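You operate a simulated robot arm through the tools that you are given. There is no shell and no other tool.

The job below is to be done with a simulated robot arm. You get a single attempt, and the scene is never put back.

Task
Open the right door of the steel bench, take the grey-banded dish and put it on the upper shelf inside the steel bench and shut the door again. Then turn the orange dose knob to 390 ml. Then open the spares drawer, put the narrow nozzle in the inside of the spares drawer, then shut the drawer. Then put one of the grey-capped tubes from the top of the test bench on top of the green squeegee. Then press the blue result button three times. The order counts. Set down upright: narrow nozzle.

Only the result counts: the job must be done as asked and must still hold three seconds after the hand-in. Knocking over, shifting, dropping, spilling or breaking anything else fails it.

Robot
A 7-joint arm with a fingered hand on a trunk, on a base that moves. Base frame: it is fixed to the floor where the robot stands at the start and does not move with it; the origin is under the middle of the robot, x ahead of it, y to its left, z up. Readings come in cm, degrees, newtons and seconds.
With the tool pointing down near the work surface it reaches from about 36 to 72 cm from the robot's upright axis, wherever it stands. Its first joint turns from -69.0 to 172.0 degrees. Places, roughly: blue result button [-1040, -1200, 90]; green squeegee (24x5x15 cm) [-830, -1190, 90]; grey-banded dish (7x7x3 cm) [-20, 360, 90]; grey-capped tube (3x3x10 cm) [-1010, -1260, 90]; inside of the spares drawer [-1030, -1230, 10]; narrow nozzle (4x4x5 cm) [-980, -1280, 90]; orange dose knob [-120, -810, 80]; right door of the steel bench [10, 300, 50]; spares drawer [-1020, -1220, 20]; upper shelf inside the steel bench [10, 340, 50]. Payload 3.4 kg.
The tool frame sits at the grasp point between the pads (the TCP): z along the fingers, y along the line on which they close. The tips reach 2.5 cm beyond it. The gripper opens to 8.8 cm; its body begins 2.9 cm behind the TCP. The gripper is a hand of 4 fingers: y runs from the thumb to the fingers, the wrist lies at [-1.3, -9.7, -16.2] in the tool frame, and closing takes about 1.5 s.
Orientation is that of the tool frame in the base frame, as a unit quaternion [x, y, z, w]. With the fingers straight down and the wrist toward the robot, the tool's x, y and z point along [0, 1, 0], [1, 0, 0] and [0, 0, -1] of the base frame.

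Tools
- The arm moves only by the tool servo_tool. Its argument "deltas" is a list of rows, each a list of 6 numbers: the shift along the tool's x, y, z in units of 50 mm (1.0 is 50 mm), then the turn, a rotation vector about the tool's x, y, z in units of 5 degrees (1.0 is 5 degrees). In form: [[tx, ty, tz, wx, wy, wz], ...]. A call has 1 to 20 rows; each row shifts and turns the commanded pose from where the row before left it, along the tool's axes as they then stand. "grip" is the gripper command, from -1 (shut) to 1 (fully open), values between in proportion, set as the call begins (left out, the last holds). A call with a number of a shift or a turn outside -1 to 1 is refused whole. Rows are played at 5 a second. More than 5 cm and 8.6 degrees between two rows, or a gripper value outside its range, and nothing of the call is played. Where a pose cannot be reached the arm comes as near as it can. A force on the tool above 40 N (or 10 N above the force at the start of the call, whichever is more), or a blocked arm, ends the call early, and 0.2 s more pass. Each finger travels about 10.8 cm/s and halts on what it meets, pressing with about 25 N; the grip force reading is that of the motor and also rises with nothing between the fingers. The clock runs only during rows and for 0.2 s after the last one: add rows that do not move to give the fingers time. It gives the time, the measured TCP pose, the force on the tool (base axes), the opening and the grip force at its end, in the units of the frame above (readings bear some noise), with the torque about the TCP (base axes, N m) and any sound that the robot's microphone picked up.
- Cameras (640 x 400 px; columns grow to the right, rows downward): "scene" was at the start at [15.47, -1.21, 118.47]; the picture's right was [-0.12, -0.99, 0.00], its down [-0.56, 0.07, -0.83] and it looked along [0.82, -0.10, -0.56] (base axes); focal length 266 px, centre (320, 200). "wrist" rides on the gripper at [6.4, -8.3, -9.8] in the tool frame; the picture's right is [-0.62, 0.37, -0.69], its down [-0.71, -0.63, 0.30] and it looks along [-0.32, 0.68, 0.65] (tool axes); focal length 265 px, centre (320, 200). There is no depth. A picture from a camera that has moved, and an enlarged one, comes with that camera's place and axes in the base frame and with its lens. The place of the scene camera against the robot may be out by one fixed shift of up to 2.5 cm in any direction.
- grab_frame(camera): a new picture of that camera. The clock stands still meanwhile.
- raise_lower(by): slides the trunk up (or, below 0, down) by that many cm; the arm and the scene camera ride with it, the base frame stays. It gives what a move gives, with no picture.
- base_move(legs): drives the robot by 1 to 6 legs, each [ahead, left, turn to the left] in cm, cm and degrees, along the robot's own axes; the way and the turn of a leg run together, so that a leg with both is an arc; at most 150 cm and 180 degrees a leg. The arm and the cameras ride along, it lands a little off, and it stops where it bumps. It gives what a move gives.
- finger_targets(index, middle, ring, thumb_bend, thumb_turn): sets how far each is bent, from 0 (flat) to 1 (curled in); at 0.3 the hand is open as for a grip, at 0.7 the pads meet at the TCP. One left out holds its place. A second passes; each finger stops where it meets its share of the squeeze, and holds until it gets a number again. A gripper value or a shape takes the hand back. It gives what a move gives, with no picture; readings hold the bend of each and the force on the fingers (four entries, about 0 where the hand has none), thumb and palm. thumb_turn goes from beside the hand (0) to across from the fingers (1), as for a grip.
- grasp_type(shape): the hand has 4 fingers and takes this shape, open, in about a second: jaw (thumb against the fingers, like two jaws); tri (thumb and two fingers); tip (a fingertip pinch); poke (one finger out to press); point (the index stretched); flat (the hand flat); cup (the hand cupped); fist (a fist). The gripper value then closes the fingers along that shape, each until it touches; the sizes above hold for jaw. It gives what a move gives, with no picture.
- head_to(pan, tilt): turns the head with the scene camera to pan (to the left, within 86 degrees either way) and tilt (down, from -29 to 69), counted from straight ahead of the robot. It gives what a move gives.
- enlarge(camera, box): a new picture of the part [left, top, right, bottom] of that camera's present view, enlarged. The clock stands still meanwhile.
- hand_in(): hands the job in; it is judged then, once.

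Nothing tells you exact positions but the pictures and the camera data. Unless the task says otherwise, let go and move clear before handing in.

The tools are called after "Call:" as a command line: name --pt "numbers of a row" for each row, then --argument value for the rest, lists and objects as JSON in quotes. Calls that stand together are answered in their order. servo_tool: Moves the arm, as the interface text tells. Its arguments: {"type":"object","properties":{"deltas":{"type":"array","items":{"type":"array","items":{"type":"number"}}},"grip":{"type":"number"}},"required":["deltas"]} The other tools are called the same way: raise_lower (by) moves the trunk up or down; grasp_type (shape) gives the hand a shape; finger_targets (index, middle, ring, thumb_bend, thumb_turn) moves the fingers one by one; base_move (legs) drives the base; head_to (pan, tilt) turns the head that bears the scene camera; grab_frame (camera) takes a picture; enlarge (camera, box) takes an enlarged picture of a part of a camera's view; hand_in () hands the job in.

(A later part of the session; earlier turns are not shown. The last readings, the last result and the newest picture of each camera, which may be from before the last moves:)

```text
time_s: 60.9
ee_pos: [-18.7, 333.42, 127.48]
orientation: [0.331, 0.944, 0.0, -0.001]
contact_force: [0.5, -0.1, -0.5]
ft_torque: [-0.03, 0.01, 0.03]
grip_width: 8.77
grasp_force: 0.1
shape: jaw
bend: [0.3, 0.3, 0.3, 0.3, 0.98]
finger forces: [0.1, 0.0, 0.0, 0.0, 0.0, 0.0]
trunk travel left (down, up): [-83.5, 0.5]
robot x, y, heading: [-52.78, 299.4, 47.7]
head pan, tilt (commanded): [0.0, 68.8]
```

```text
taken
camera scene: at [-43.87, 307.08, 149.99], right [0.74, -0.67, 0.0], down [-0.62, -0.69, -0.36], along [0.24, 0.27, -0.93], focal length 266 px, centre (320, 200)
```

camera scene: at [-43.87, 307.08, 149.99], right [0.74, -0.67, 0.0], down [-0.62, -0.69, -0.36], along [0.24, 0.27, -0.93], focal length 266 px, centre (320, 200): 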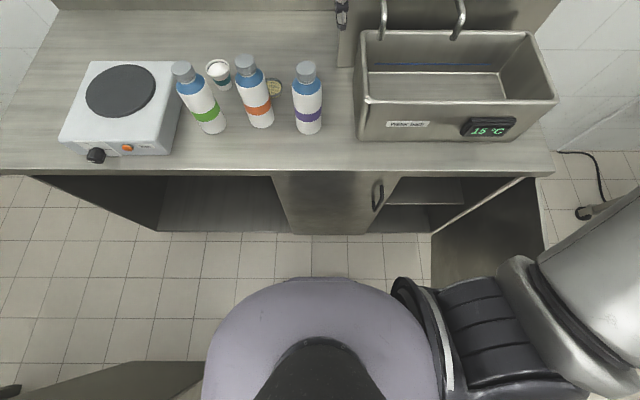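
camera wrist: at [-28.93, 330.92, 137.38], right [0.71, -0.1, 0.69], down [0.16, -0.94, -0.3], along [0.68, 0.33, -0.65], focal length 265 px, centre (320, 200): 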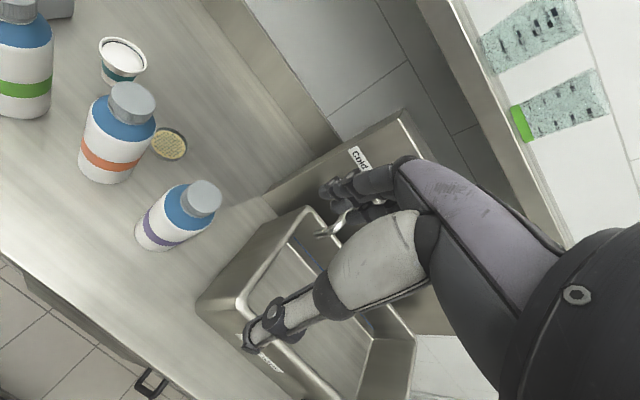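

My base front is less than 25 cm ahead of my axis, so there is room. I drive 12 cm closer and 4 cm left, then turn the hand a quarter turn about its own axis so it closes sideways.

Call:
base_move --legs '[[12, 4, 0]]'

Call:
servo_tool --pt "0 0 0 0 0 1" --pt "0 0 0 0 0 1" --pt "0 0 0 0 0 1" --pt "0 0 0 0 0 1" --pt "0 0 0 0 0 1" --pt "0 0 0 0 0 1" --pt "0 0 0 0 0 1" --pt "0 0 0 0 0 1" --pt "0 0 0 0 0 1" --pt "0 0 0 0 0 1" --pt "0 0 0 0 0 1" --pt "0 0 0 0 0 1" --pt "0 0 0 0 0 1" --pt "0 0 0 0 0 1" --pt "0 0 0 0 0 1" --pt "0 0 0 0 0 1" --pt "0 0 0 0 0 1" --pt "0 0 0 0 0 1"

Call:
grab_frame --camera "wrist"

Call:
grab_frame --camera "scene"

```text
time_s: 62.2
ee_pos: [-13.58, 344.96, 127.68]
orientation: [0.33, 0.944, 0.0, -0.001]
contact_force: [-0.1, 0.5, 0.0]
ft_torque: [0.03, -0.01, -0.03]
grip_width: 8.78
grasp_force: 0.0
shape: jaw
bend: [0.3, 0.3, 0.3, 0.3, 0.98]
finger forces: [0.0, 0.0, 0.1, 0.0, 0.0, 0.0]
trunk travel left (down, up): [-83.5, 0.5]
robot x, y, heading: [-47.73, 311.28, 48.0]
head pan, tilt (commanded): [0.0, 68.8]
```

```text
time_s: 66.0
ee_pos: [-13.69, 344.98, 127.63]
orientation: [0.901, 0.434, 0.0, 0.0]
contact_force: [0.6, 0.4, 0.7]
ft_torque: [0.01, 0.03, 0.01]
grip_width: 8.76
grasp_force: 0.0
shape: jaw
bend: [0.3, 0.3, 0.3, 0.3, 0.98]
finger forces: [0.1, 0.0, 0.0, 0.0, 0.0, 0.0]
trunk travel left (down, up): [-83.5, 0.5]
robot x, y, heading: [-47.9, 310.65, 47.6]
head pan, tilt (commanded): [0.0, 68.8]
```

```text
taken
camera wrist: at [-16.25, 355.24, 137.33], right [-0.1, -0.71, 0.69], down [-0.94, -0.16, -0.3], along [0.33, -0.68, -0.65], focal length 265 px, centre (320, 200)
```

wrist: 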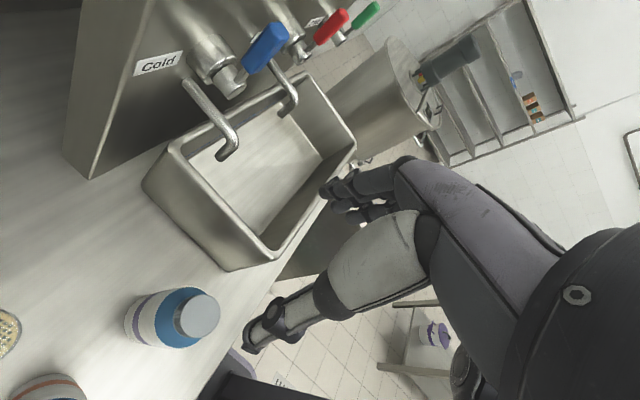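

```text
taken
camera scene: at [-38.85, 318.69, 149.98], right [0.74, -0.67, 0.0], down [-0.62, -0.69, -0.36], along [0.24, 0.27, -0.93], focal length 266 px, centre (320, 200)
```

scene: 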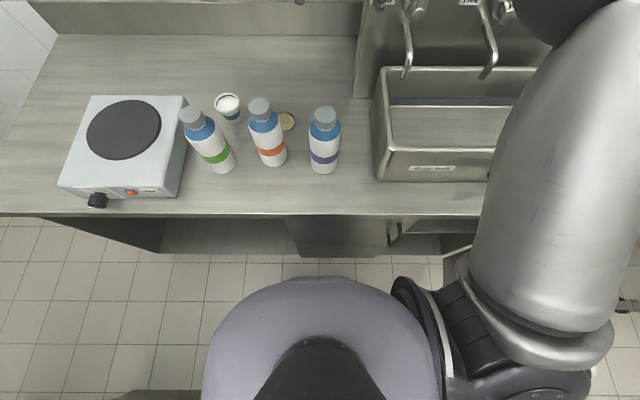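

The wall shelf's front edge hangs at about z 135 just behind the dish, so I lower the hand first (still above the bottles), then shift it over the dish.

Call:
servo_tool --pt "0 0 0.5 0 0 0" --pt "0 0 0.5 0 0 0" --pt "0 0 0.5 0 0 0" --pt "0 0 0.5 0 0 0" --pt "0 -0.56 0 0 0 0" --pt "0 -0.56 0 0 0 0" --pt "0 -0.56 0 0 0 0" --pt "0 0 0 0 0 0"

Call:
grab_frame --camera "wrist"

Call:
head_to --pan 10 --tilt 45

Call:
grab_frame --camera "scene"

```text
time_s: 67.8
ee_pos: [-20.1, 350.14, 117.65]
orientation: [0.901, 0.434, 0.0, -0.001]
contact_force: [-0.3, 0.5, 0.8]
ft_torque: [0.01, 0.03, 0.01]
grip_width: 8.78
grasp_force: 0.1
shape: jaw
bend: [0.3, 0.3, 0.3, 0.3, 0.98]
finger forces: [0.0, 0.0, 0.0, 0.0, 0.0, 0.0]
trunk travel left (down, up): [-83.5, 0.5]
robot x, y, heading: [-47.24, 310.78, 48.1]
head pan, tilt (commanded): [0.0, 68.8]
```

```text
taken
camera wrist: at [-22.64, 360.47, 127.47], right [-0.1, -0.71, 0.69], down [-0.94, -0.17, -0.3], along [0.33, -0.68, -0.65], focal length 265 px, centre (320, 200)
```

wrist: 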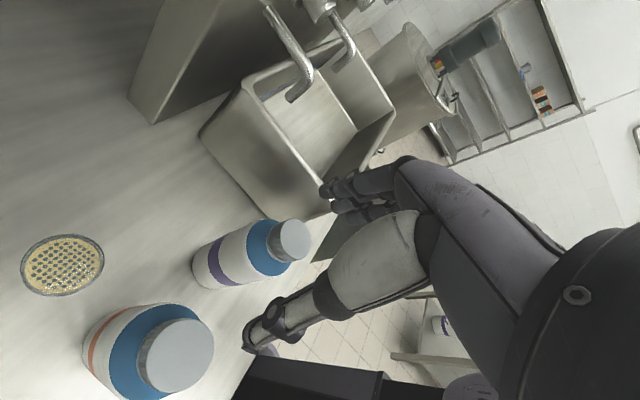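

```text
time_s: 68.7
ee_pos: [-20.25, 350.22, 117.64]
orientation: [0.901, 0.434, 0.001, 0.001]
contact_force: [-0.2, -1.4, 0.1]
ft_torque: [0.04, 0.01, -0.01]
grip_width: 8.78
grasp_force: 0.1
shape: jaw
bend: [0.3, 0.3, 0.3, 0.3, 0.98]
finger forces: [0.1, 0.0, 0.0, 0.0, 0.0, 0.0]
trunk travel left (down, up): [-83.5, 0.5]
robot x, y, heading: [-47.47, 311.04, 48.1]
head pan, tilt (commanded): [10.0, 45.0]
```

```text
taken
camera scene: at [-38.24, 321.38, 152.86], right [0.85, -0.53, 0.0], down [-0.38, -0.6, -0.71], along [0.38, 0.6, -0.71], focal length 266 px, centre (320, 200)
```

scene: 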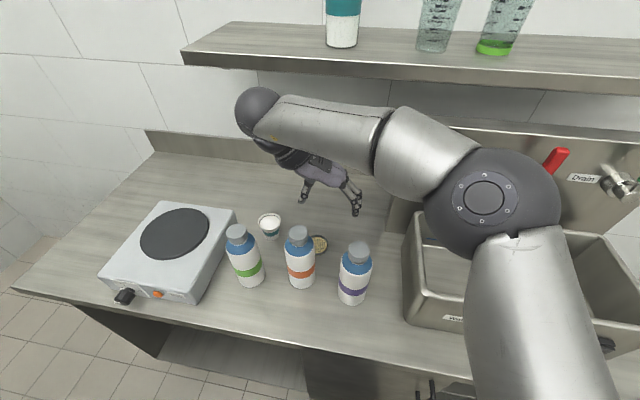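

Two wrist views together put the dish at (-17.35, 359.9) with its top near z 88.8 (bench top about 86) and the bottle tops at z 106.5. I go down to z 112, still above the caps, and shift over the dish.

Call:
servo_tool --pt "0 0 0.55 0 0 0" --pt "0 0 0.55 0 0 0" --pt "0.47 -0.19 0 0 0 0" --pt "0.47 -0.19 0 0 0 0" --pt "0.47 -0.19 0 0 0 0" --pt "0.47 -0.19 0 0 0 0" --pt "0 0 0 0 0 0"

Call:
grab_frame --camera "wrist"

Call:
grab_frame --camera "scene"

```text
time_s: 70.3
ee_pos: [-18.0, 356.67, 111.85]
orientation: [0.901, 0.434, 0.001, -0.001]
contact_force: [0.4, 0.1, -0.2]
ft_torque: [0.01, -0.03, 0.02]
grip_width: 8.77
grasp_force: 0.1
shape: jaw
bend: [0.3, 0.3, 0.3, 0.3, 0.98]
finger forces: [0.0, 0.1, 0.1, 0.0, 0.0, 0.1]
out of reach, approached as far as the arm can: row 5, 6
trunk travel left (down, up): [-83.5, 0.5]
robot x, y, heading: [-47.66, 311.29, 47.7]
head pan, tilt (commanded): [10.0, 45.0]
```

```text
taken
camera wrist: at [-20.56, 367.0, 121.63], right [-0.1, -0.71, 0.69], down [-0.94, -0.17, -0.3], along [0.33, -0.68, -0.65], focal length 265 px, centre (320, 200)
```

wrist: 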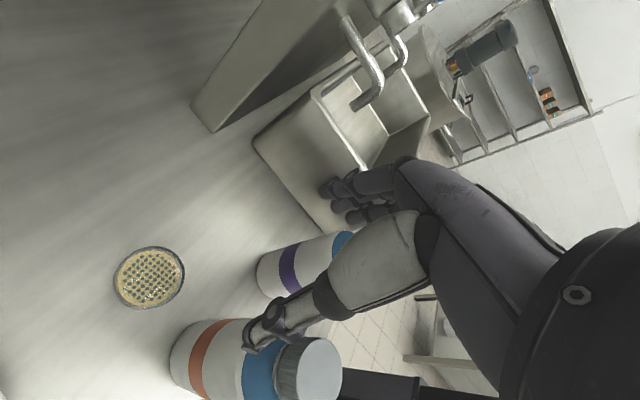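

```text
taken
camera scene: at [-38.27, 321.44, 152.87], right [0.85, -0.53, 0.0], down [-0.38, -0.6, -0.71], along [0.38, 0.6, -0.71], focal length 266 px, centre (320, 200)
```

scene: 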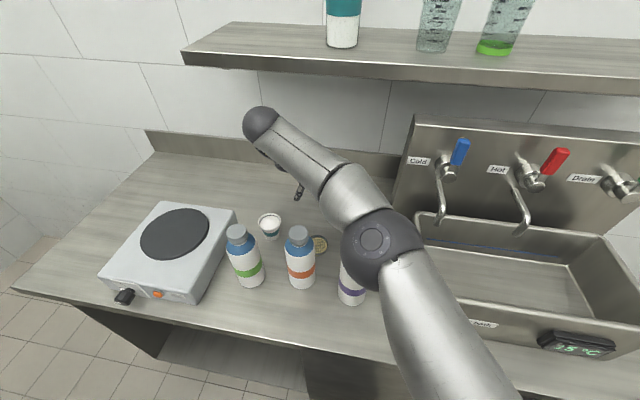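

The arm ran out of reach here and its elbow came low over the purple bottle, so I back out the same way. I'll then back the base off and try the other yaw, with the wrist on the right of the dish, away from the bottles.

Call:
servo_tool --pt "-0.47 0.19 0 0 0 0" --pt "-0.47 0.19 0 0 0 0" --pt "-0.47 0.19 0 0 0 0" --pt "-0.47 0.19 0 0 0 0" --pt "0 0 -0.55 0 0 0" --pt "0 0 -0.55 0 0 0" --pt "0 0 -0.5 0 0 0" --pt "0 0 -0.5 0 0 0" --pt "0 0 0 0 0 0"

Call:
grab_frame --camera "scene"

```text
time_s: 72.3
ee_pos: [-20.58, 346.95, 122.4]
orientation: [0.901, 0.434, 0.0, 0.0]
contact_force: [0.1, -0.2, 0.3]
ft_torque: [0.04, 0.01, 0.0]
grip_width: 8.78
grasp_force: 0.0
shape: jaw
bend: [0.3, 0.3, 0.3, 0.3, 0.98]
finger forces: [0.0, 0.1, 0.1, 0.0, 0.0, 0.0]
trunk travel left (down, up): [-83.5, 0.5]
robot x, y, heading: [-47.26, 311.28, 48.0]
head pan, tilt (commanded): [10.0, 45.0]
```

```text
taken
camera scene: at [-38.17, 321.41, 152.86], right [0.85, -0.53, 0.0], down [-0.38, -0.6, -0.71], along [0.38, 0.6, -0.71], focal length 266 px, centre (320, 200)
```

scene: 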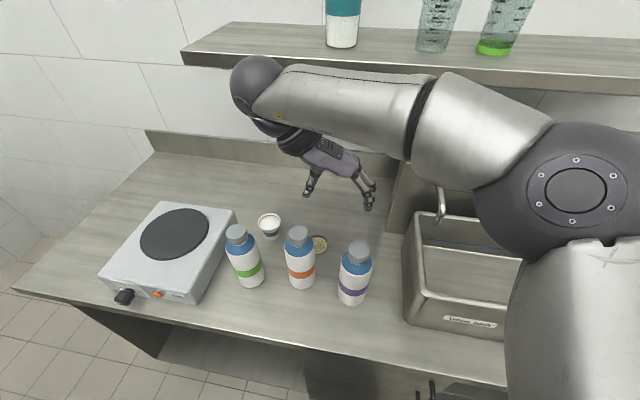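

All bottles still stand as before. I back the base off 35 cm and turn the hand about its axis toward the other yaw in free space.

Call:
base_move --legs '[[-35, 0, 0]]'

Call:
servo_tool --pt "0 0 0 0 0 -1" --pt "0 0 0 0 0 -1" --pt "0 0 0 0 0 -1" --pt "0 0 0 0 0 -1" --pt "0 0 0 0 0 -1" --pt "0 0 0 0 0 -1" --pt "0 0 0 0 0 -1" --pt "0 0 0 0 0 -1" --pt "0 0 0 0 0 -1" --pt "0 0 0 0 0 -1" --pt "0 0 0 0 0 -1" --pt "0 0 0 0 0 -1" --pt "0 0 0 0 0 -1" --pt "0 0 0 0 0 -1" --pt "0 0 0 0 0 -1" --pt "0 0 0 0 0 -1" --pt "0 0 0 0 0 -1" --pt "0 0 0 0 0 -1"

Call:
servo_tool --pt "0 0 0 0 0 -1" --pt "0 0 0 0 0 -1" --pt "0 0 0 0 0 -1" --pt "0 0 0 0 0 -1" --pt "0 0 0 0 0 -1" --pt "0 0 0 0 0 -1" --pt "0 0 0 0 0 -1" --pt "0 0 0 0 0 -1" --pt "0 0 0 0 0 -1" --pt "0 0 0 0 0 -1" --pt "0 0 0 0 0 -1" --pt "0 0 0 0 0 -1" --pt "0 0 0 0 0 -1" --pt "0 0 0 0 0 -1" --pt "0 0 0 0 0 -1" --pt "0 0 0 0 0 -1" --pt "0 0 0 0 0 -1" --pt "0 0 0 0 0 -1" --pt "0 0 0 0 0 -1" --pt "0 0 0 0 0 -1"

Call:
grab_frame --camera "scene"

```text
time_s: 74.6
ee_pos: [-44.49, 320.6, 122.37]
orientation: [0.901, 0.434, 0.0, 0.0]
contact_force: [0.7, 0.5, 0.0]
ft_torque: [0.02, 0.04, -0.01]
grip_width: 8.77
grasp_force: 0.1
shape: jaw
bend: [0.3, 0.3, 0.3, 0.3, 0.98]
finger forces: [0.1, 0.0, 0.0, 0.0, 0.1, 0.0]
trunk travel left (down, up): [-83.5, 0.5]
robot x, y, heading: [-71.21, 284.85, 48.1]
head pan, tilt (commanded): [10.0, 45.0]
```

```text
time_s: 78.4
ee_pos: [-44.58, 320.71, 122.49]
orientation: [0.329, 0.944, 0.0, 0.0]
contact_force: [-0.6, -0.3, 0.0]
ft_torque: [0.02, -0.02, -0.03]
grip_width: 8.77
grasp_force: 0.0
shape: jaw
bend: [0.3, 0.3, 0.3, 0.3, 0.98]
finger forces: [0.0, 0.0, 0.0, 0.0, 0.0, 0.0]
trunk travel left (down, up): [-83.5, 0.5]
robot x, y, heading: [-71.69, 284.7, 48.0]
head pan, tilt (commanded): [10.0, 45.0]
```

```text
time_s: 82.6
ee_pos: [-45.99, 320.06, 122.54]
orientation: [-0.221, 0.975, -0.005, 0.006]
contact_force: [0.3, 0.6, -0.4]
ft_torque: [0.02, 0.01, 0.01]
grip_width: 8.79
grasp_force: 0.1
shape: jaw
bend: [0.3, 0.3, 0.3, 0.3, 0.98]
finger forces: [0.0, 0.0, 0.0, 0.1, 0.1, 0.0]
out of reach, approached as far as the arm can: row 13, 14, 15, 16, 17, 18, 19, 20
trunk travel left (down, up): [-83.5, 0.5]
robot x, y, heading: [-71.18, 284.63, 48.2]
head pan, tilt (commanded): [10.0, 45.0]
```

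```text
taken
camera scene: at [-62.0, 295.03, 152.87], right [0.85, -0.53, 0.0], down [-0.37, -0.6, -0.71], along [0.37, 0.6, -0.71], focal length 266 px, centre (320, 200)
```

scene: 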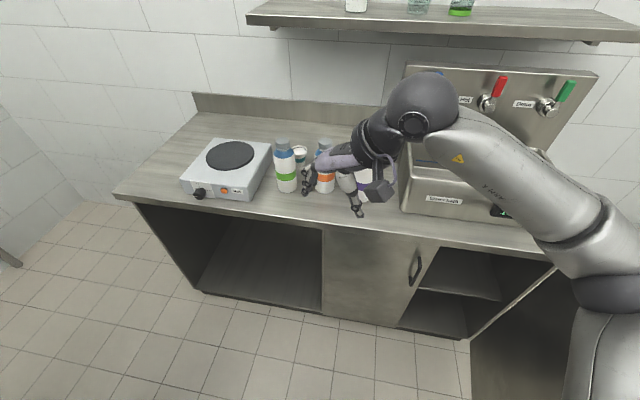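

With the wrist on the right the arm takes a natural pose (yaw limit about 115 degrees). I do a dry run in free space: lower the hand to grasp height here, in front of the bench, to see how the elbow lies.

Call:
servo_tool --pt "0 0 0.5 0 0 0" --pt "0 0 0.5 0 0 0" --pt "0 0 0.5 0 0 0" --pt "0 0 0.5 0 0 0" --pt "0 0 0.5 0 0 0" --pt "0 0 0.5 0 0 0" --pt "0 0 0.5 0 0 0" --pt "0 0 0.5 0 0 0" --pt "0 0 0.5 0 0 0" --pt "0 0 0.5 0 0 0" --pt "0 0 0.5 0 0 0" --pt "0 0 0.5 0 0 0" --pt "0 0 0.5 0 0 0"

Call:
grab_frame --camera "scene"

Call:
grab_frame --camera "wrist"

```text
time_s: 85.4
ee_pos: [-45.56, 319.82, 89.76]
orientation: [-0.221, 0.975, -0.005, 0.006]
contact_force: [-0.5, 0.9, -0.8]
ft_torque: [-0.01, 0.0, -0.02]
grip_width: 8.79
grasp_force: 0.1
shape: jaw
bend: [0.3, 0.3, 0.3, 0.3, 0.98]
finger forces: [0.1, 0.0, 0.0, 0.0, 0.1, 0.0]
trunk travel left (down, up): [-83.5, 0.5]
robot x, y, heading: [-71.21, 284.88, 48.1]
head pan, tilt (commanded): [10.0, 45.0]
```

```text
taken
camera scene: at [-62.02, 295.16, 152.86], right [0.85, -0.53, 0.0], down [-0.37, -0.6, -0.71], along [0.37, 0.6, -0.71], focal length 266 px, centre (320, 200)
```

scene: 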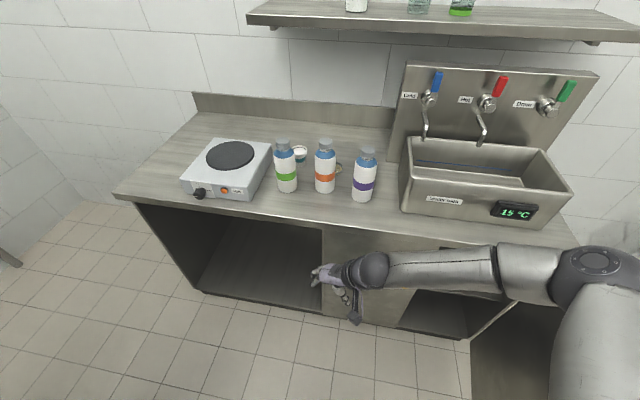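

```text
taken
camera wrist: at [-47.87, 309.69, 99.7], right [0.39, 0.6, 0.69], down [0.92, -0.26, -0.29], along [0.01, 0.75, -0.66], focal length 265 px, centre (320, 200)
```

wrist: 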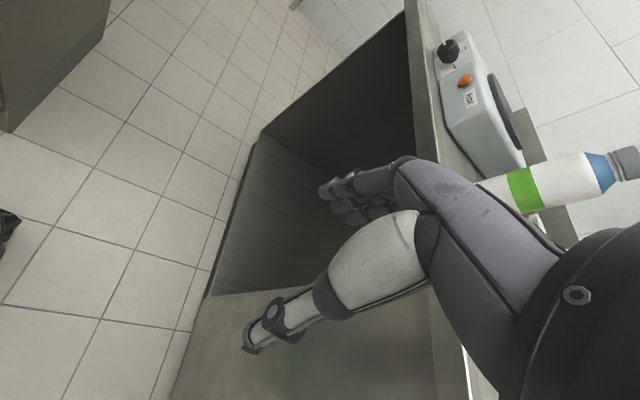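

In this pose the forearm rises from the wrist to the elbow, which clears the bottles well. I extend 12 cm forward, still in front of the bench, to see how the forearm direction changes with reach.

Call:
servo_tool --pt "-0.47 0.19 0 0 0 0" --pt "-0.47 0.19 0 0 0 0" --pt "-0.47 0.19 0 0 0 0" --pt "-0.47 0.19 0 0 0 0" --pt "-0.47 0.19 0 0 0 0" --pt "0 0 0 0 0 -0.5" --pt "0 0 0 0 0 0"

Call:
grab_frame --camera "scene"

```text
time_s: 87.0
ee_pos: [-36.97, 329.15, 89.88]
orientation: [-0.242, 0.97, -0.004, 0.005]
contact_force: [1.1, 0.4, 0.3]
ft_torque: [0.0, 0.0, 0.0]
grip_width: 8.81
grasp_force: 0.0
shape: jaw
bend: [0.3, 0.3, 0.3, 0.3, 0.98]
finger forces: [0.0, 0.1, 0.0, 0.0, 0.1, 0.0]
trunk travel left (down, up): [-83.5, 0.5]
robot x, y, heading: [-71.68, 284.32, 48.0]
head pan, tilt (commanded): [10.0, 45.0]
```

```text
taken
camera scene: at [-62.04, 295.08, 152.87], right [0.85, -0.53, 0.0], down [-0.37, -0.6, -0.71], along [0.37, 0.6, -0.71], focal length 266 px, centre (320, 200)
```

scene: 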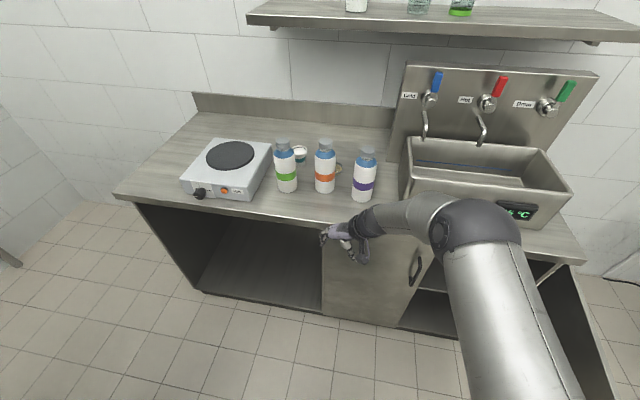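

Stretching further puts the elbow high and well back, which is just what I need. I look closely at the hand's camera bracket, since it will sit between the orange and purple bottles.

Call:
enlarge --camera "scene" --box '[300, 180, 460, 280]'

Call:
enlarge --camera "scene" --box '[260, 120, 420, 220]'

```text
4.00 times, centred on (380, 230) of scene
camera zoom: at [-62.04, 295.08, 152.87], right [0.85, -0.53, 0.0], down [-0.37, -0.6, -0.71], along [0.37, 0.6, -0.71], focal length 1062 px, centre (80, 80)
```

zoom: 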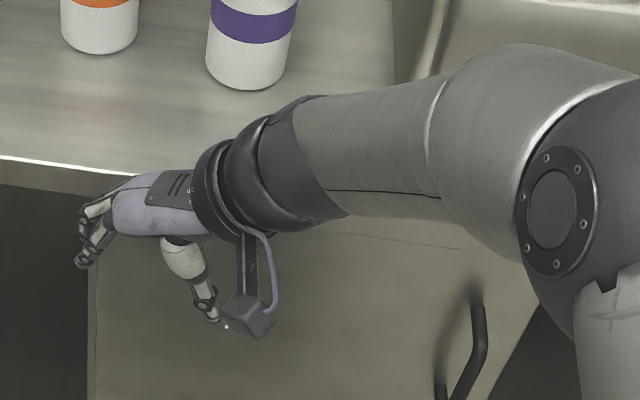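

```text
4.00 times, centred on (340, 170) of scene
camera zoom: at [-62.04, 295.08, 152.87], right [0.85, -0.53, 0.0], down [-0.37, -0.6, -0.71], along [0.37, 0.6, -0.71], focal length 1062 px, centre (240, 320)
```

zoom: 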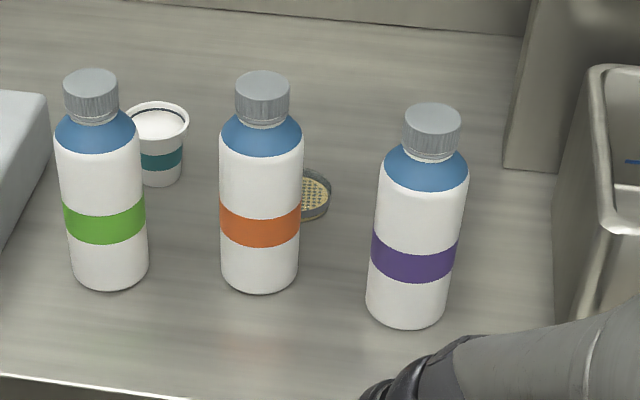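

The camera box is only about 2.8 cm wide and the bottle gap about 6.8 cm, so it fits. I raise the hand above cap height, then drive the base so the hand comes over the dish.

Call:
servo_tool --pt "0 0 -0.5 0 0 0.6" --pt "0 0 -0.5 0 0 0" --pt "0 0 -0.5 0 0 0" --pt "0 0 -0.5 0 0 0" --pt "0 0 -0.5 0 0 0" --pt "0 0 -0.5 0 0 0" --pt "0 0 -0.5 0 0 0" --pt "0 0 -0.5 0 0 0" --pt "0 0 -0.5 0 0 0" --pt "0 0 -0.5 0 0 0" --pt "0 0 0 0 0 0"

Call:
grab_frame --camera "scene"

```text
time_s: 89.4
ee_pos: [-37.16, 329.32, 114.93]
orientation: [-0.217, 0.976, -0.005, 0.006]
contact_force: [-0.3, -0.4, -0.3]
ft_torque: [-0.01, -0.02, 0.0]
grip_width: 8.76
grasp_force: 0.0
shape: jaw
bend: [0.3, 0.3, 0.3, 0.3, 0.98]
finger forces: [0.0, 0.1, 0.0, 0.1, 0.0, 0.0]
trunk travel left (down, up): [-83.5, 0.5]
robot x, y, heading: [-71.37, 284.36, 48.1]
head pan, tilt (commanded): [10.0, 45.0]
```

```text
taken
camera scene: at [-61.97, 295.08, 152.87], right [0.85, -0.53, 0.0], down [-0.37, -0.6, -0.71], along [0.37, 0.6, -0.71], focal length 266 px, centre (320, 200)
```

scene: 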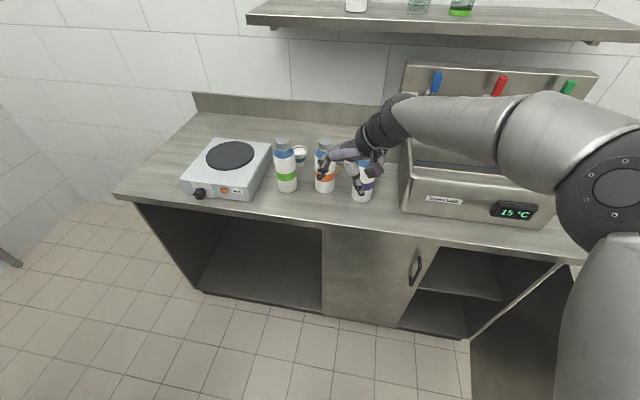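

Elbow and forearm are level with the wrist and clear of everything above the bench. I drive 36 cm ahead and 5.7 cm left, bringing the hand over the dish well above the caps.

Call:
base_move --legs '[[36, 5.7, 0]]'

Call:
grab_frame --camera "scene"

Call:
grab_frame --camera "wrist"

```text
time_s: 91.7
ee_pos: [-17.36, 359.13, 115.02]
orientation: [-0.213, 0.977, -0.004, 0.007]
contact_force: [-0.4, 0.4, -0.7]
ft_torque: [0.03, 0.02, 0.01]
grip_width: 8.8
grasp_force: 0.1
shape: jaw
bend: [0.3, 0.3, 0.3, 0.3, 0.98]
finger forces: [0.0, 0.0, 0.0, 0.0, 0.0, 0.0]
trunk travel left (down, up): [-83.5, 0.5]
robot x, y, heading: [-51.84, 314.56, 47.7]
head pan, tilt (commanded): [10.0, 45.0]
```

```text
taken
camera scene: at [-42.37, 324.99, 152.87], right [0.84, -0.54, 0.0], down [-0.38, -0.6, -0.71], along [0.38, 0.6, -0.71], focal length 266 px, centre (320, 200)
```

scene: 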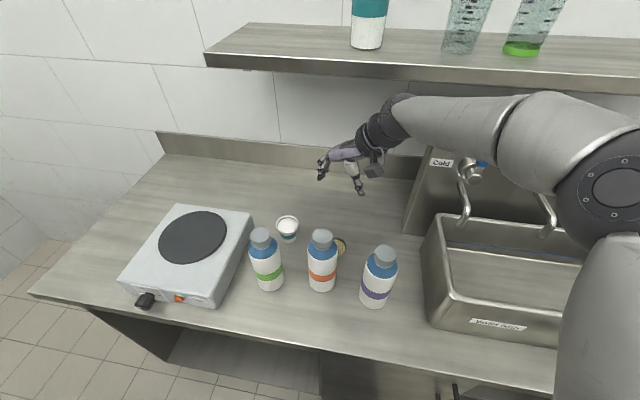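

```text
taken
camera wrist: at [-19.9, 348.93, 124.84], right [0.4, 0.6, 0.69], down [0.92, -0.28, -0.29], along [0.02, 0.75, -0.66], focal length 265 px, centre (320, 200)
```

wrist: 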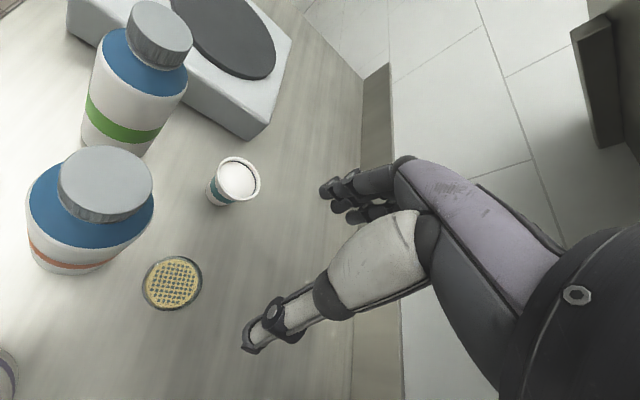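

The hand is almost exactly over the dish, which I measure at (-17.2, 359.3). I descend to z 100 first and check clearances.

Call:
servo_tool --pt "0 0 0.5 0 0 0" --pt "0 0 0.5 0 0 0" --pt "0 0 0.5 0 0 0" --pt "0 0 0.5 0 0 0" --pt "0 0 0.5 0 0 0" --pt "0 0 0.5 0 0 0" --pt "0 0 0 0 0 0"

Call:
grab_frame --camera "scene"

Call:
grab_frame --camera "wrist"

```text
time_s: 93.3
ee_pos: [-17.08, 358.93, 99.95]
orientation: [-0.212, 0.977, -0.005, 0.006]
contact_force: [-0.4, 0.6, -0.2]
ft_torque: [-0.02, 0.02, -0.03]
grip_width: 8.79
grasp_force: 0.0
shape: jaw
bend: [0.3, 0.3, 0.3, 0.3, 0.98]
finger forces: [0.0, 0.0, 0.0, 0.1, 0.1, 0.0]
trunk travel left (down, up): [-83.5, 0.5]
robot x, y, heading: [-51.83, 314.79, 47.6]
head pan, tilt (commanded): [10.0, 45.0]
```

```text
taken
camera scene: at [-42.4, 324.96, 152.87], right [0.84, -0.54, 0.0], down [-0.38, -0.6, -0.71], along [0.38, 0.6, -0.71], focal length 266 px, centre (320, 200)
```

scene: 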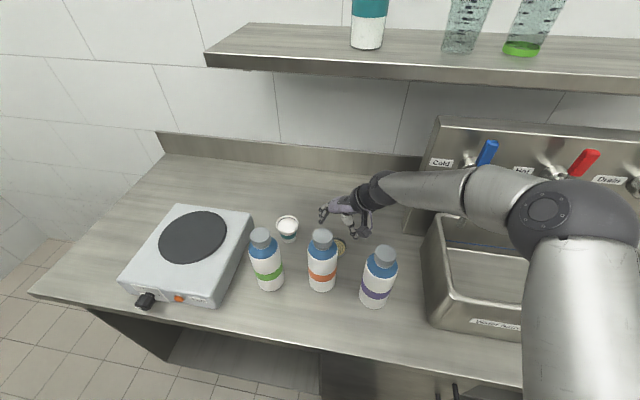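

```text
taken
camera wrist: at [-19.74, 348.77, 109.78], right [0.4, 0.6, 0.7], down [0.92, -0.28, -0.29], along [0.02, 0.75, -0.66], focal length 265 px, centre (320, 200)
```

wrist: 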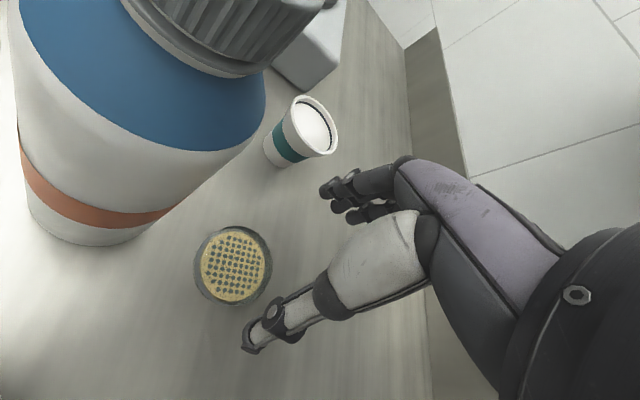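

The dish is centred to within half a centimetre and all clearances look fine. I descend the rest of the way to about z 89.4.

Call:
servo_tool --pt "0 0.1 0.4 0 0 0" --pt "0 0 0.4 0 0 0" --pt "0 0 0.4 0 0 0" --pt "0 0 0.4 0 0 0" --pt "0 0 0.4 0 0 0" --pt "0 0 0 0 0 0"

Call:
grab_frame --camera "wrist"

Call:
enlarge --camera "scene" --box '[240, 160, 440, 310]'

```text
time_s: 94.7
ee_pos: [-17.16, 359.13, 90.35]
orientation: [-0.212, 0.977, -0.001, 0.009]
contact_force: [0.8, -3.8, 23.2]
ft_torque: [1.14, 0.32, -0.05]
grip_width: 8.66
grasp_force: 0.0
shape: jaw
bend: [0.3, 0.3, 0.3, 0.3, 0.98]
finger forces: [0.8, 22.2, 0.0, 0.0, 0.2, 0.0]
trunk travel left (down, up): [-83.5, 0.5]
robot x, y, heading: [-51.76, 314.71, 47.5]
head pan, tilt (commanded): [10.0, 45.0]
```

```text
taken
camera wrist: at [-19.67, 349.0, 100.08], right [0.4, 0.59, 0.7], down [0.92, -0.28, -0.29], along [0.02, 0.76, -0.65], focal length 265 px, centre (320, 200)
```

wrist: 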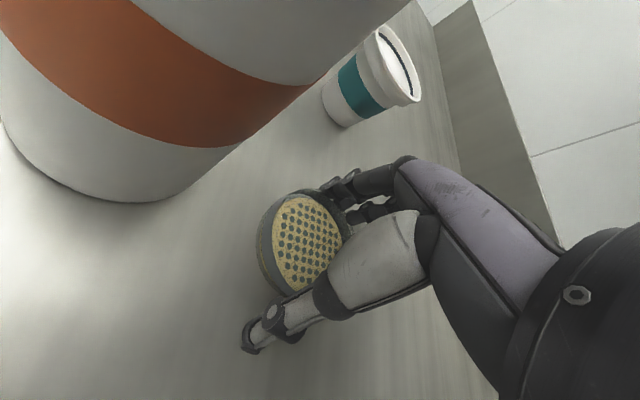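

```text
2.67 times, centred on (340, 235) of scene
camera zoom: at [-42.57, 324.54, 152.95], right [0.84, -0.54, 0.0], down [-0.38, -0.59, -0.71], along [0.38, 0.6, -0.7], focal length 708 px, centre (267, 107)
```

zoom: 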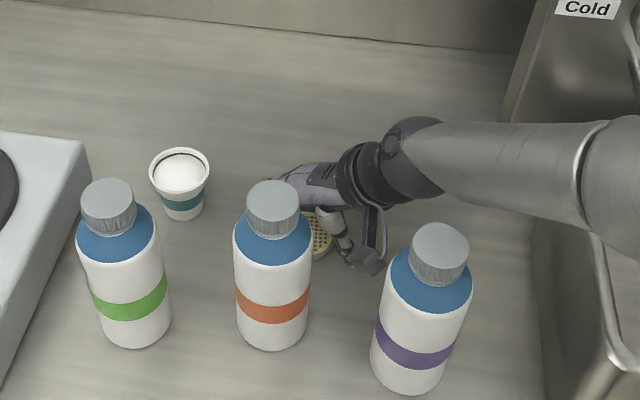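

A fingertip touches the bench (23 N upward), so I'm at the lowest depth. I look closer at the dish before closing.

Call:
servo_tool --pt "0 0 -0.22 0 0 0" --pt "0 0 0 0 0 0"

Call:
enlarge --camera "wrist" --box '[220, 140, 440, 370]'

```text
time_s: 95.3
ee_pos: [-17.21, 359.26, 90.9]
orientation: [-0.213, 0.977, -0.005, 0.006]
contact_force: [-0.1, 0.6, -0.1]
ft_torque: [0.0, -0.03, -0.02]
grip_width: 8.81
grasp_force: 0.1
shape: jaw
bend: [0.3, 0.3, 0.3, 0.3, 0.98]
finger forces: [0.0, 0.0, 0.0, 0.1, 0.0, 0.0]
trunk travel left (down, up): [-83.5, 0.5]
robot x, y, heading: [-51.95, 314.66, 47.5]
head pan, tilt (commanded): [10.0, 45.0]
```

```text
1.74 times, centred on (330, 255) of wrist
camera zoom: at [-19.7, 349.1, 100.77], right [0.4, 0.6, 0.69], down [0.92, -0.28, -0.29], along [0.02, 0.75, -0.66], focal length 462 px, centre (303, 104)
```

zoom: 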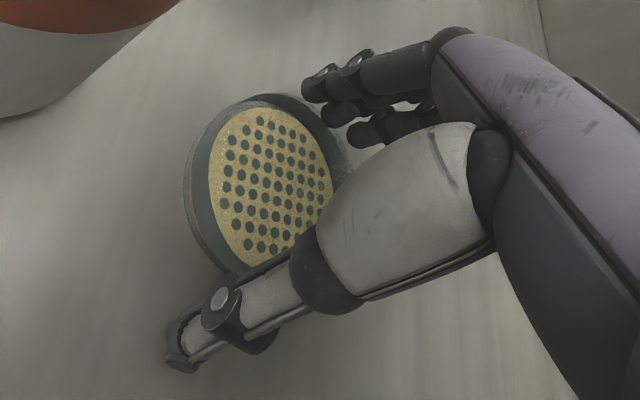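

The dish sits centred between thumb and fingers with the tips just off the bench. I close the hand.

Call:
servo_tool --pt "0 0 0 0 0 0" --pt "0 0 0 0 0 0" --pt "0 0 0 0 0 0" --pt "0 0 0 0 0 0" --pt "0 0 0 0 0 0" --pt "0 0 0 0 0 0" --pt "0 0 0 0 0 0" --pt "0 0 0 0 0 0" --grip -1

Call:
grab_frame --camera "wrist"

Call:
enlarge --camera "scene" --box '[240, 160, 440, 310]'

```text
time_s: 97.1
ee_pos: [-17.05, 359.32, 91.06]
orientation: [-0.213, 0.977, -0.004, 0.007]
contact_force: [-0.6, -0.5, -1.2]
ft_torque: [-0.01, 0.0, 0.02]
grip_width: 5.49
grasp_force: 25.2
shape: jaw
bend: [0.29, 0.4, 0.43, 0.62, 0.99]
finger forces: [12.4, 7.4, 2.3, 0.0, 22.4, 0.1]
trunk travel left (down, up): [-83.5, 0.5]
robot x, y, heading: [-51.56, 314.72, 47.6]
head pan, tilt (commanded): [10.0, 45.0]
```

```text
taken
camera wrist: at [-19.65, 349.2, 100.83], right [0.4, 0.6, 0.69], down [0.92, -0.28, -0.29], along [0.02, 0.75, -0.66], focal length 265 px, centre (320, 200)
```

wrist: 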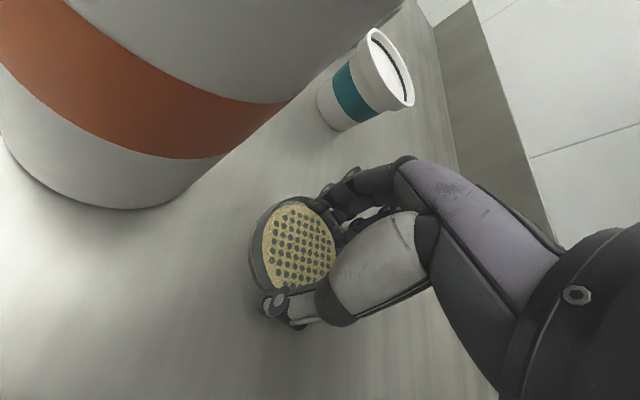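

```text
2.67 times, centred on (340, 235) of scene
camera zoom: at [-42.36, 325.0, 152.87], right [0.84, -0.54, 0.0], down [-0.38, -0.6, -0.71], along [0.38, 0.6, -0.71], focal length 708 px, centre (267, 107)
```

zoom: 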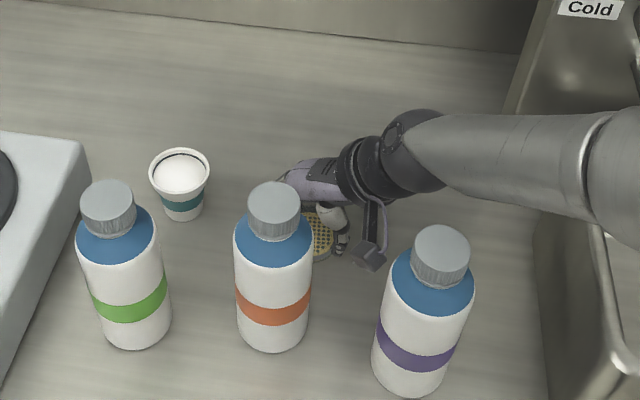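

The hand holds the dish (thumb 22 N against the fingers). I lift a few centimetres and check it comes along.

Call:
servo_tool --pt "0 0 -0.2 0 0 0" --pt "0 0 -0.2 0 0 0" --pt "0 0 -0.2 0 0 0" --pt "0 0 0 0 0 0"

Call:
grab_frame --camera "wrist"

```text
time_s: 98.1
ee_pos: [-17.21, 359.34, 93.98]
orientation: [-0.212, 0.977, -0.005, 0.007]
contact_force: [0.5, -0.4, -0.4]
ft_torque: [-0.02, 0.03, -0.02]
grip_width: 5.5
grasp_force: 24.8
shape: jaw
bend: [0.29, 0.4, 0.43, 0.62, 0.99]
finger forces: [12.5, 7.4, 2.5, 0.1, 22.3, 0.1]
trunk travel left (down, up): [-83.5, 0.5]
robot x, y, heading: [-51.98, 314.73, 47.5]
head pan, tilt (commanded): [10.0, 45.0]
```

```text
taken
camera wrist: at [-19.8, 349.2, 103.83], right [0.4, 0.6, 0.69], down [0.92, -0.28, -0.29], along [0.02, 0.75, -0.66], focal length 265 px, centre (320, 200)
```

wrist: 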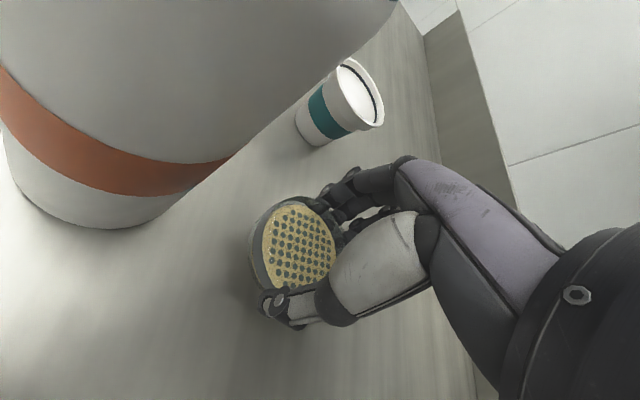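

The dish comes up with the hand. I lift it above the bottles and back the base off.

Call:
servo_tool --pt "0 0 -0.4 0 0 0" --pt "0 0 -0.4 0 0 0" --pt "0 0 -0.4 0 0 0" --pt "0 0 -0.4 0 0 0" --pt "0 0 -0.4 0 0 0" --pt "0 0 -0.4 0 0 0" --pt "0 0 -0.4 0 0 0" --pt "0 0 -0.4 0 0 0" --pt "0 0 -0.4 0 0 0" --pt "0 0 -0.4 0 0 0" --pt "0 0 -0.4 0 0 0" --pt "0 0 0 0 0 0"

Call:
base_move --legs '[[-40, 0, 0]]'

Call:
head_to --pan -5 --tilt 45

Call:
grab_frame --camera "scene"

Call:
grab_frame --camera "wrist"

```text
time_s: 100.7
ee_pos: [-17.44, 359.47, 116.06]
orientation: [-0.212, 0.977, -0.005, 0.007]
contact_force: [0.5, -0.9, -0.4]
ft_torque: [0.01, -0.01, -0.01]
grip_width: 5.48
grasp_force: 25.2
shape: jaw
bend: [0.73, 0.4, 0.43, 0.62, 0.99]
finger forces: [12.6, 7.5, 2.5, 0.0, 22.4, 0.0]
trunk travel left (down, up): [-83.5, 0.5]
robot x, y, heading: [-51.81, 314.69, 47.3]
head pan, tilt (commanded): [10.0, 45.0]
```

```text
time_s: 103.2
ee_pos: [-45.57, 329.09, 116.07]
orientation: [-0.215, 0.977, -0.005, 0.007]
contact_force: [0.2, -0.8, -1.5]
ft_torque: [0.01, 0.01, 0.01]
grip_width: 5.48
grasp_force: 24.6
shape: jaw
bend: [0.73, 0.4, 0.43, 0.62, 0.99]
finger forces: [12.5, 7.5, 2.4, 0.0, 22.3, 0.1]
trunk travel left (down, up): [-83.5, 0.5]
robot x, y, heading: [-79.38, 283.51, 47.9]
head pan, tilt (commanded): [10.0, 45.0]
```

```text
time_s: 104.0
ee_pos: [-45.51, 329.08, 116.0]
orientation: [-0.215, 0.977, -0.005, 0.006]
contact_force: [-0.4, 0.2, 0.2]
ft_torque: [-0.01, 0.01, 0.02]
grip_width: 5.48
grasp_force: 25.0
shape: jaw
bend: [0.73, 0.4, 0.43, 0.62, 0.99]
finger forces: [12.5, 7.5, 2.5, 0.1, 22.2, 0.0]
trunk travel left (down, up): [-83.5, 0.5]
robot x, y, heading: [-79.61, 283.72, 47.8]
head pan, tilt (commanded): [-5.0, 45.0]
```

```text
taken
camera scene: at [-68.65, 293.09, 152.87], right [0.68, -0.73, 0.0], down [-0.52, -0.48, -0.71], along [0.52, 0.48, -0.71], focal length 266 px, centre (320, 200)
```

scene: 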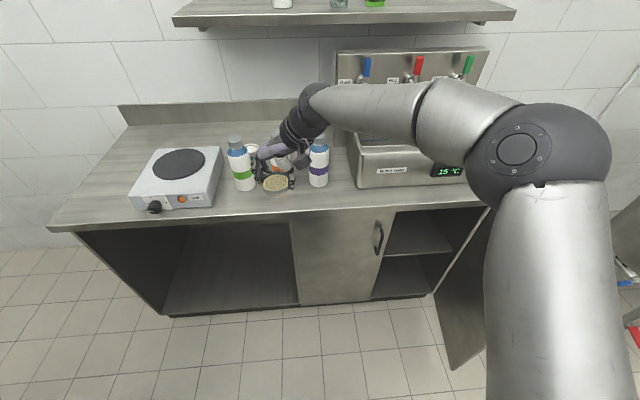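

```text
taken
camera wrist: at [-48.1, 318.87, 125.83], right [0.4, 0.6, 0.69], down [0.92, -0.27, -0.29], along [0.02, 0.75, -0.66], focal length 265 px, centre (320, 200)
```

wrist: 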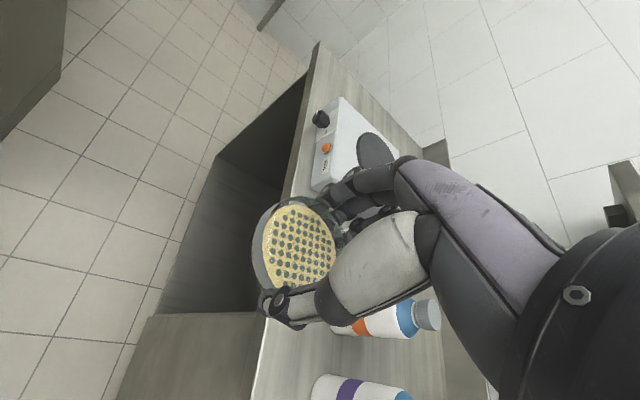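

The dish is held firmly. For the shelf I need the forearm to come in straight from the front, so I'll lower the arm and trunk here in free space, then turn the base right and approach the open compartment from the left front.

Call:
servo_tool --pt "0 0 0.4 0 0 0" --pt "0 0 0.4 0 0 0" --pt "0 0 0.4 0 0 0" --pt "0 0 0.4 0 0 0" --pt "0 0 0.4 0 0 0" --pt "0 0 0.4 0 0 0" --pt "0 0 0 0 0 0"

Call:
raise_lower --by -36

Call:
base_move --legs '[[0, 0, -37.8]]'

Call:
head_to --pan 25 --tilt 40

Call:
grab_frame --camera "scene"

Call:
grab_frame --camera "wrist"

```text
time_s: 105.6
ee_pos: [-45.4, 328.83, 104.07]
orientation: [-0.215, 0.977, -0.005, 0.007]
contact_force: [0.1, 0.8, -0.8]
ft_torque: [-0.02, 0.01, 0.0]
grip_width: 5.47
grasp_force: 25.1
shape: jaw
bend: [0.73, 0.4, 0.43, 0.62, 0.99]
finger forces: [12.5, 7.5, 2.6, 0.0, 22.3, 0.1]
trunk travel left (down, up): [-83.5, 0.5]
robot x, y, heading: [-79.67, 284.04, 47.6]
head pan, tilt (commanded): [-5.0, 45.0]
```

```text
time_s: 109.1
ee_pos: [-45.26, 328.9, 68.03]
orientation: [-0.215, 0.977, -0.005, 0.007]
contact_force: [-0.2, -0.4, -0.4]
ft_torque: [0.01, 0.02, 0.05]
grip_width: 5.48
grasp_force: 25.2
shape: jaw
bend: [0.73, 0.4, 0.43, 0.62, 0.99]
finger forces: [12.6, 7.5, 2.5, 0.1, 22.2, 0.0]
trunk travel left (down, up): [-47.5, 36.5]
robot x, y, heading: [-80.06, 283.87, 47.9]
head pan, tilt (commanded): [-5.0, 45.0]
```

```text
time_s: 111.3
ee_pos: [-25.23, 298.73, 68.04]
orientation: [0.11, 0.994, -0.006, 0.005]
contact_force: [-0.5, 0.6, -0.4]
ft_torque: [0.0, 0.03, 0.01]
grip_width: 5.48
grasp_force: 24.6
shape: jaw
bend: [0.73, 0.4, 0.43, 0.62, 0.99]
finger forces: [12.6, 7.4, 2.6, 0.1, 22.2, 0.1]
trunk travel left (down, up): [-47.5, 36.5]
robot x, y, heading: [-79.69, 284.16, 10.1]
head pan, tilt (commanded): [-5.0, 45.0]
```

```text
time_s: 112.2
ee_pos: [-25.16, 298.92, 67.98]
orientation: [0.109, 0.994, -0.006, 0.005]
contact_force: [-0.2, 0.2, 0.4]
ft_torque: [0.01, -0.03, -0.03]
grip_width: 5.48
grasp_force: 25.0
shape: jaw
bend: [0.73, 0.4, 0.43, 0.62, 0.99]
finger forces: [12.6, 7.4, 2.4, 0.0, 22.2, 0.0]
trunk travel left (down, up): [-47.5, 36.5]
robot x, y, heading: [-79.85, 283.76, 10.6]
head pan, tilt (commanded): [25.0, 40.0]
```

```text
taken
camera scene: at [-66.12, 289.66, 117.59], right [0.58, -0.82, 0.0], down [-0.52, -0.37, -0.77], along [0.62, 0.44, -0.64], focal length 266 px, centre (320, 200)
```

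scene: 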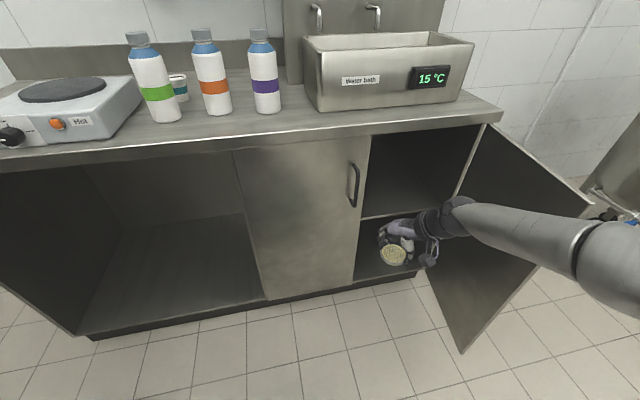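

```text
taken
camera wrist: at [-33.4, 292.25, 77.87], right [0.68, 0.23, 0.69], down [0.56, -0.77, -0.29], along [0.47, 0.59, -0.66], focal length 265 px, centre (320, 200)
```

wrist: 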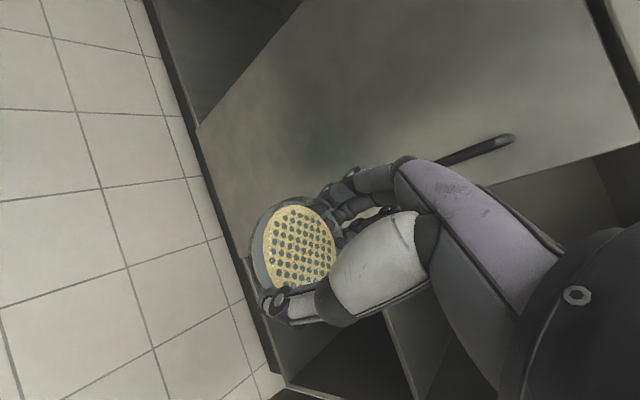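

The forearm points too much to the right for the open door. I lower the hand by the arm to shelf height here, which should lift the elbow and bring it back.

Call:
servo_tool --pt "0 0 0.4 0 0 0" --pt "0 0 0.4 0 0 0" --pt "0 0 0.4 0 0 0" --pt "0 0 0.4 0 0 0" --pt "0 0 0.4 0 0 0" --pt "0 0 0.4 0 0 0" --pt "0 0 0.2 0 0 0" --pt "0 0 0 0 0 0"

Call:
grab_frame --camera "scene"

```text
time_s: 114.0
ee_pos: [-25.23, 298.71, 54.98]
orientation: [0.111, 0.994, -0.006, 0.005]
contact_force: [-0.9, 0.3, -0.1]
ft_torque: [-0.02, -0.01, -0.02]
grip_width: 5.45
grasp_force: 25.4
shape: jaw
bend: [0.73, 0.4, 0.43, 0.63, 0.99]
finger forces: [12.5, 7.5, 2.5, 0.0, 22.2, 0.1]
trunk travel left (down, up): [-47.5, 36.5]
robot x, y, heading: [-79.77, 283.95, 10.3]
head pan, tilt (commanded): [25.0, 40.0]
```

```text
taken
camera scene: at [-66.12, 289.67, 117.59], right [0.58, -0.81, 0.0], down [-0.52, -0.37, -0.77], along [0.62, 0.44, -0.64], focal length 266 px, centre (320, 200)
```

scene: 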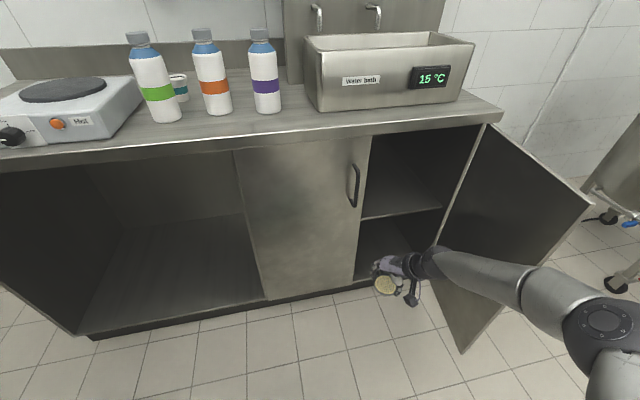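

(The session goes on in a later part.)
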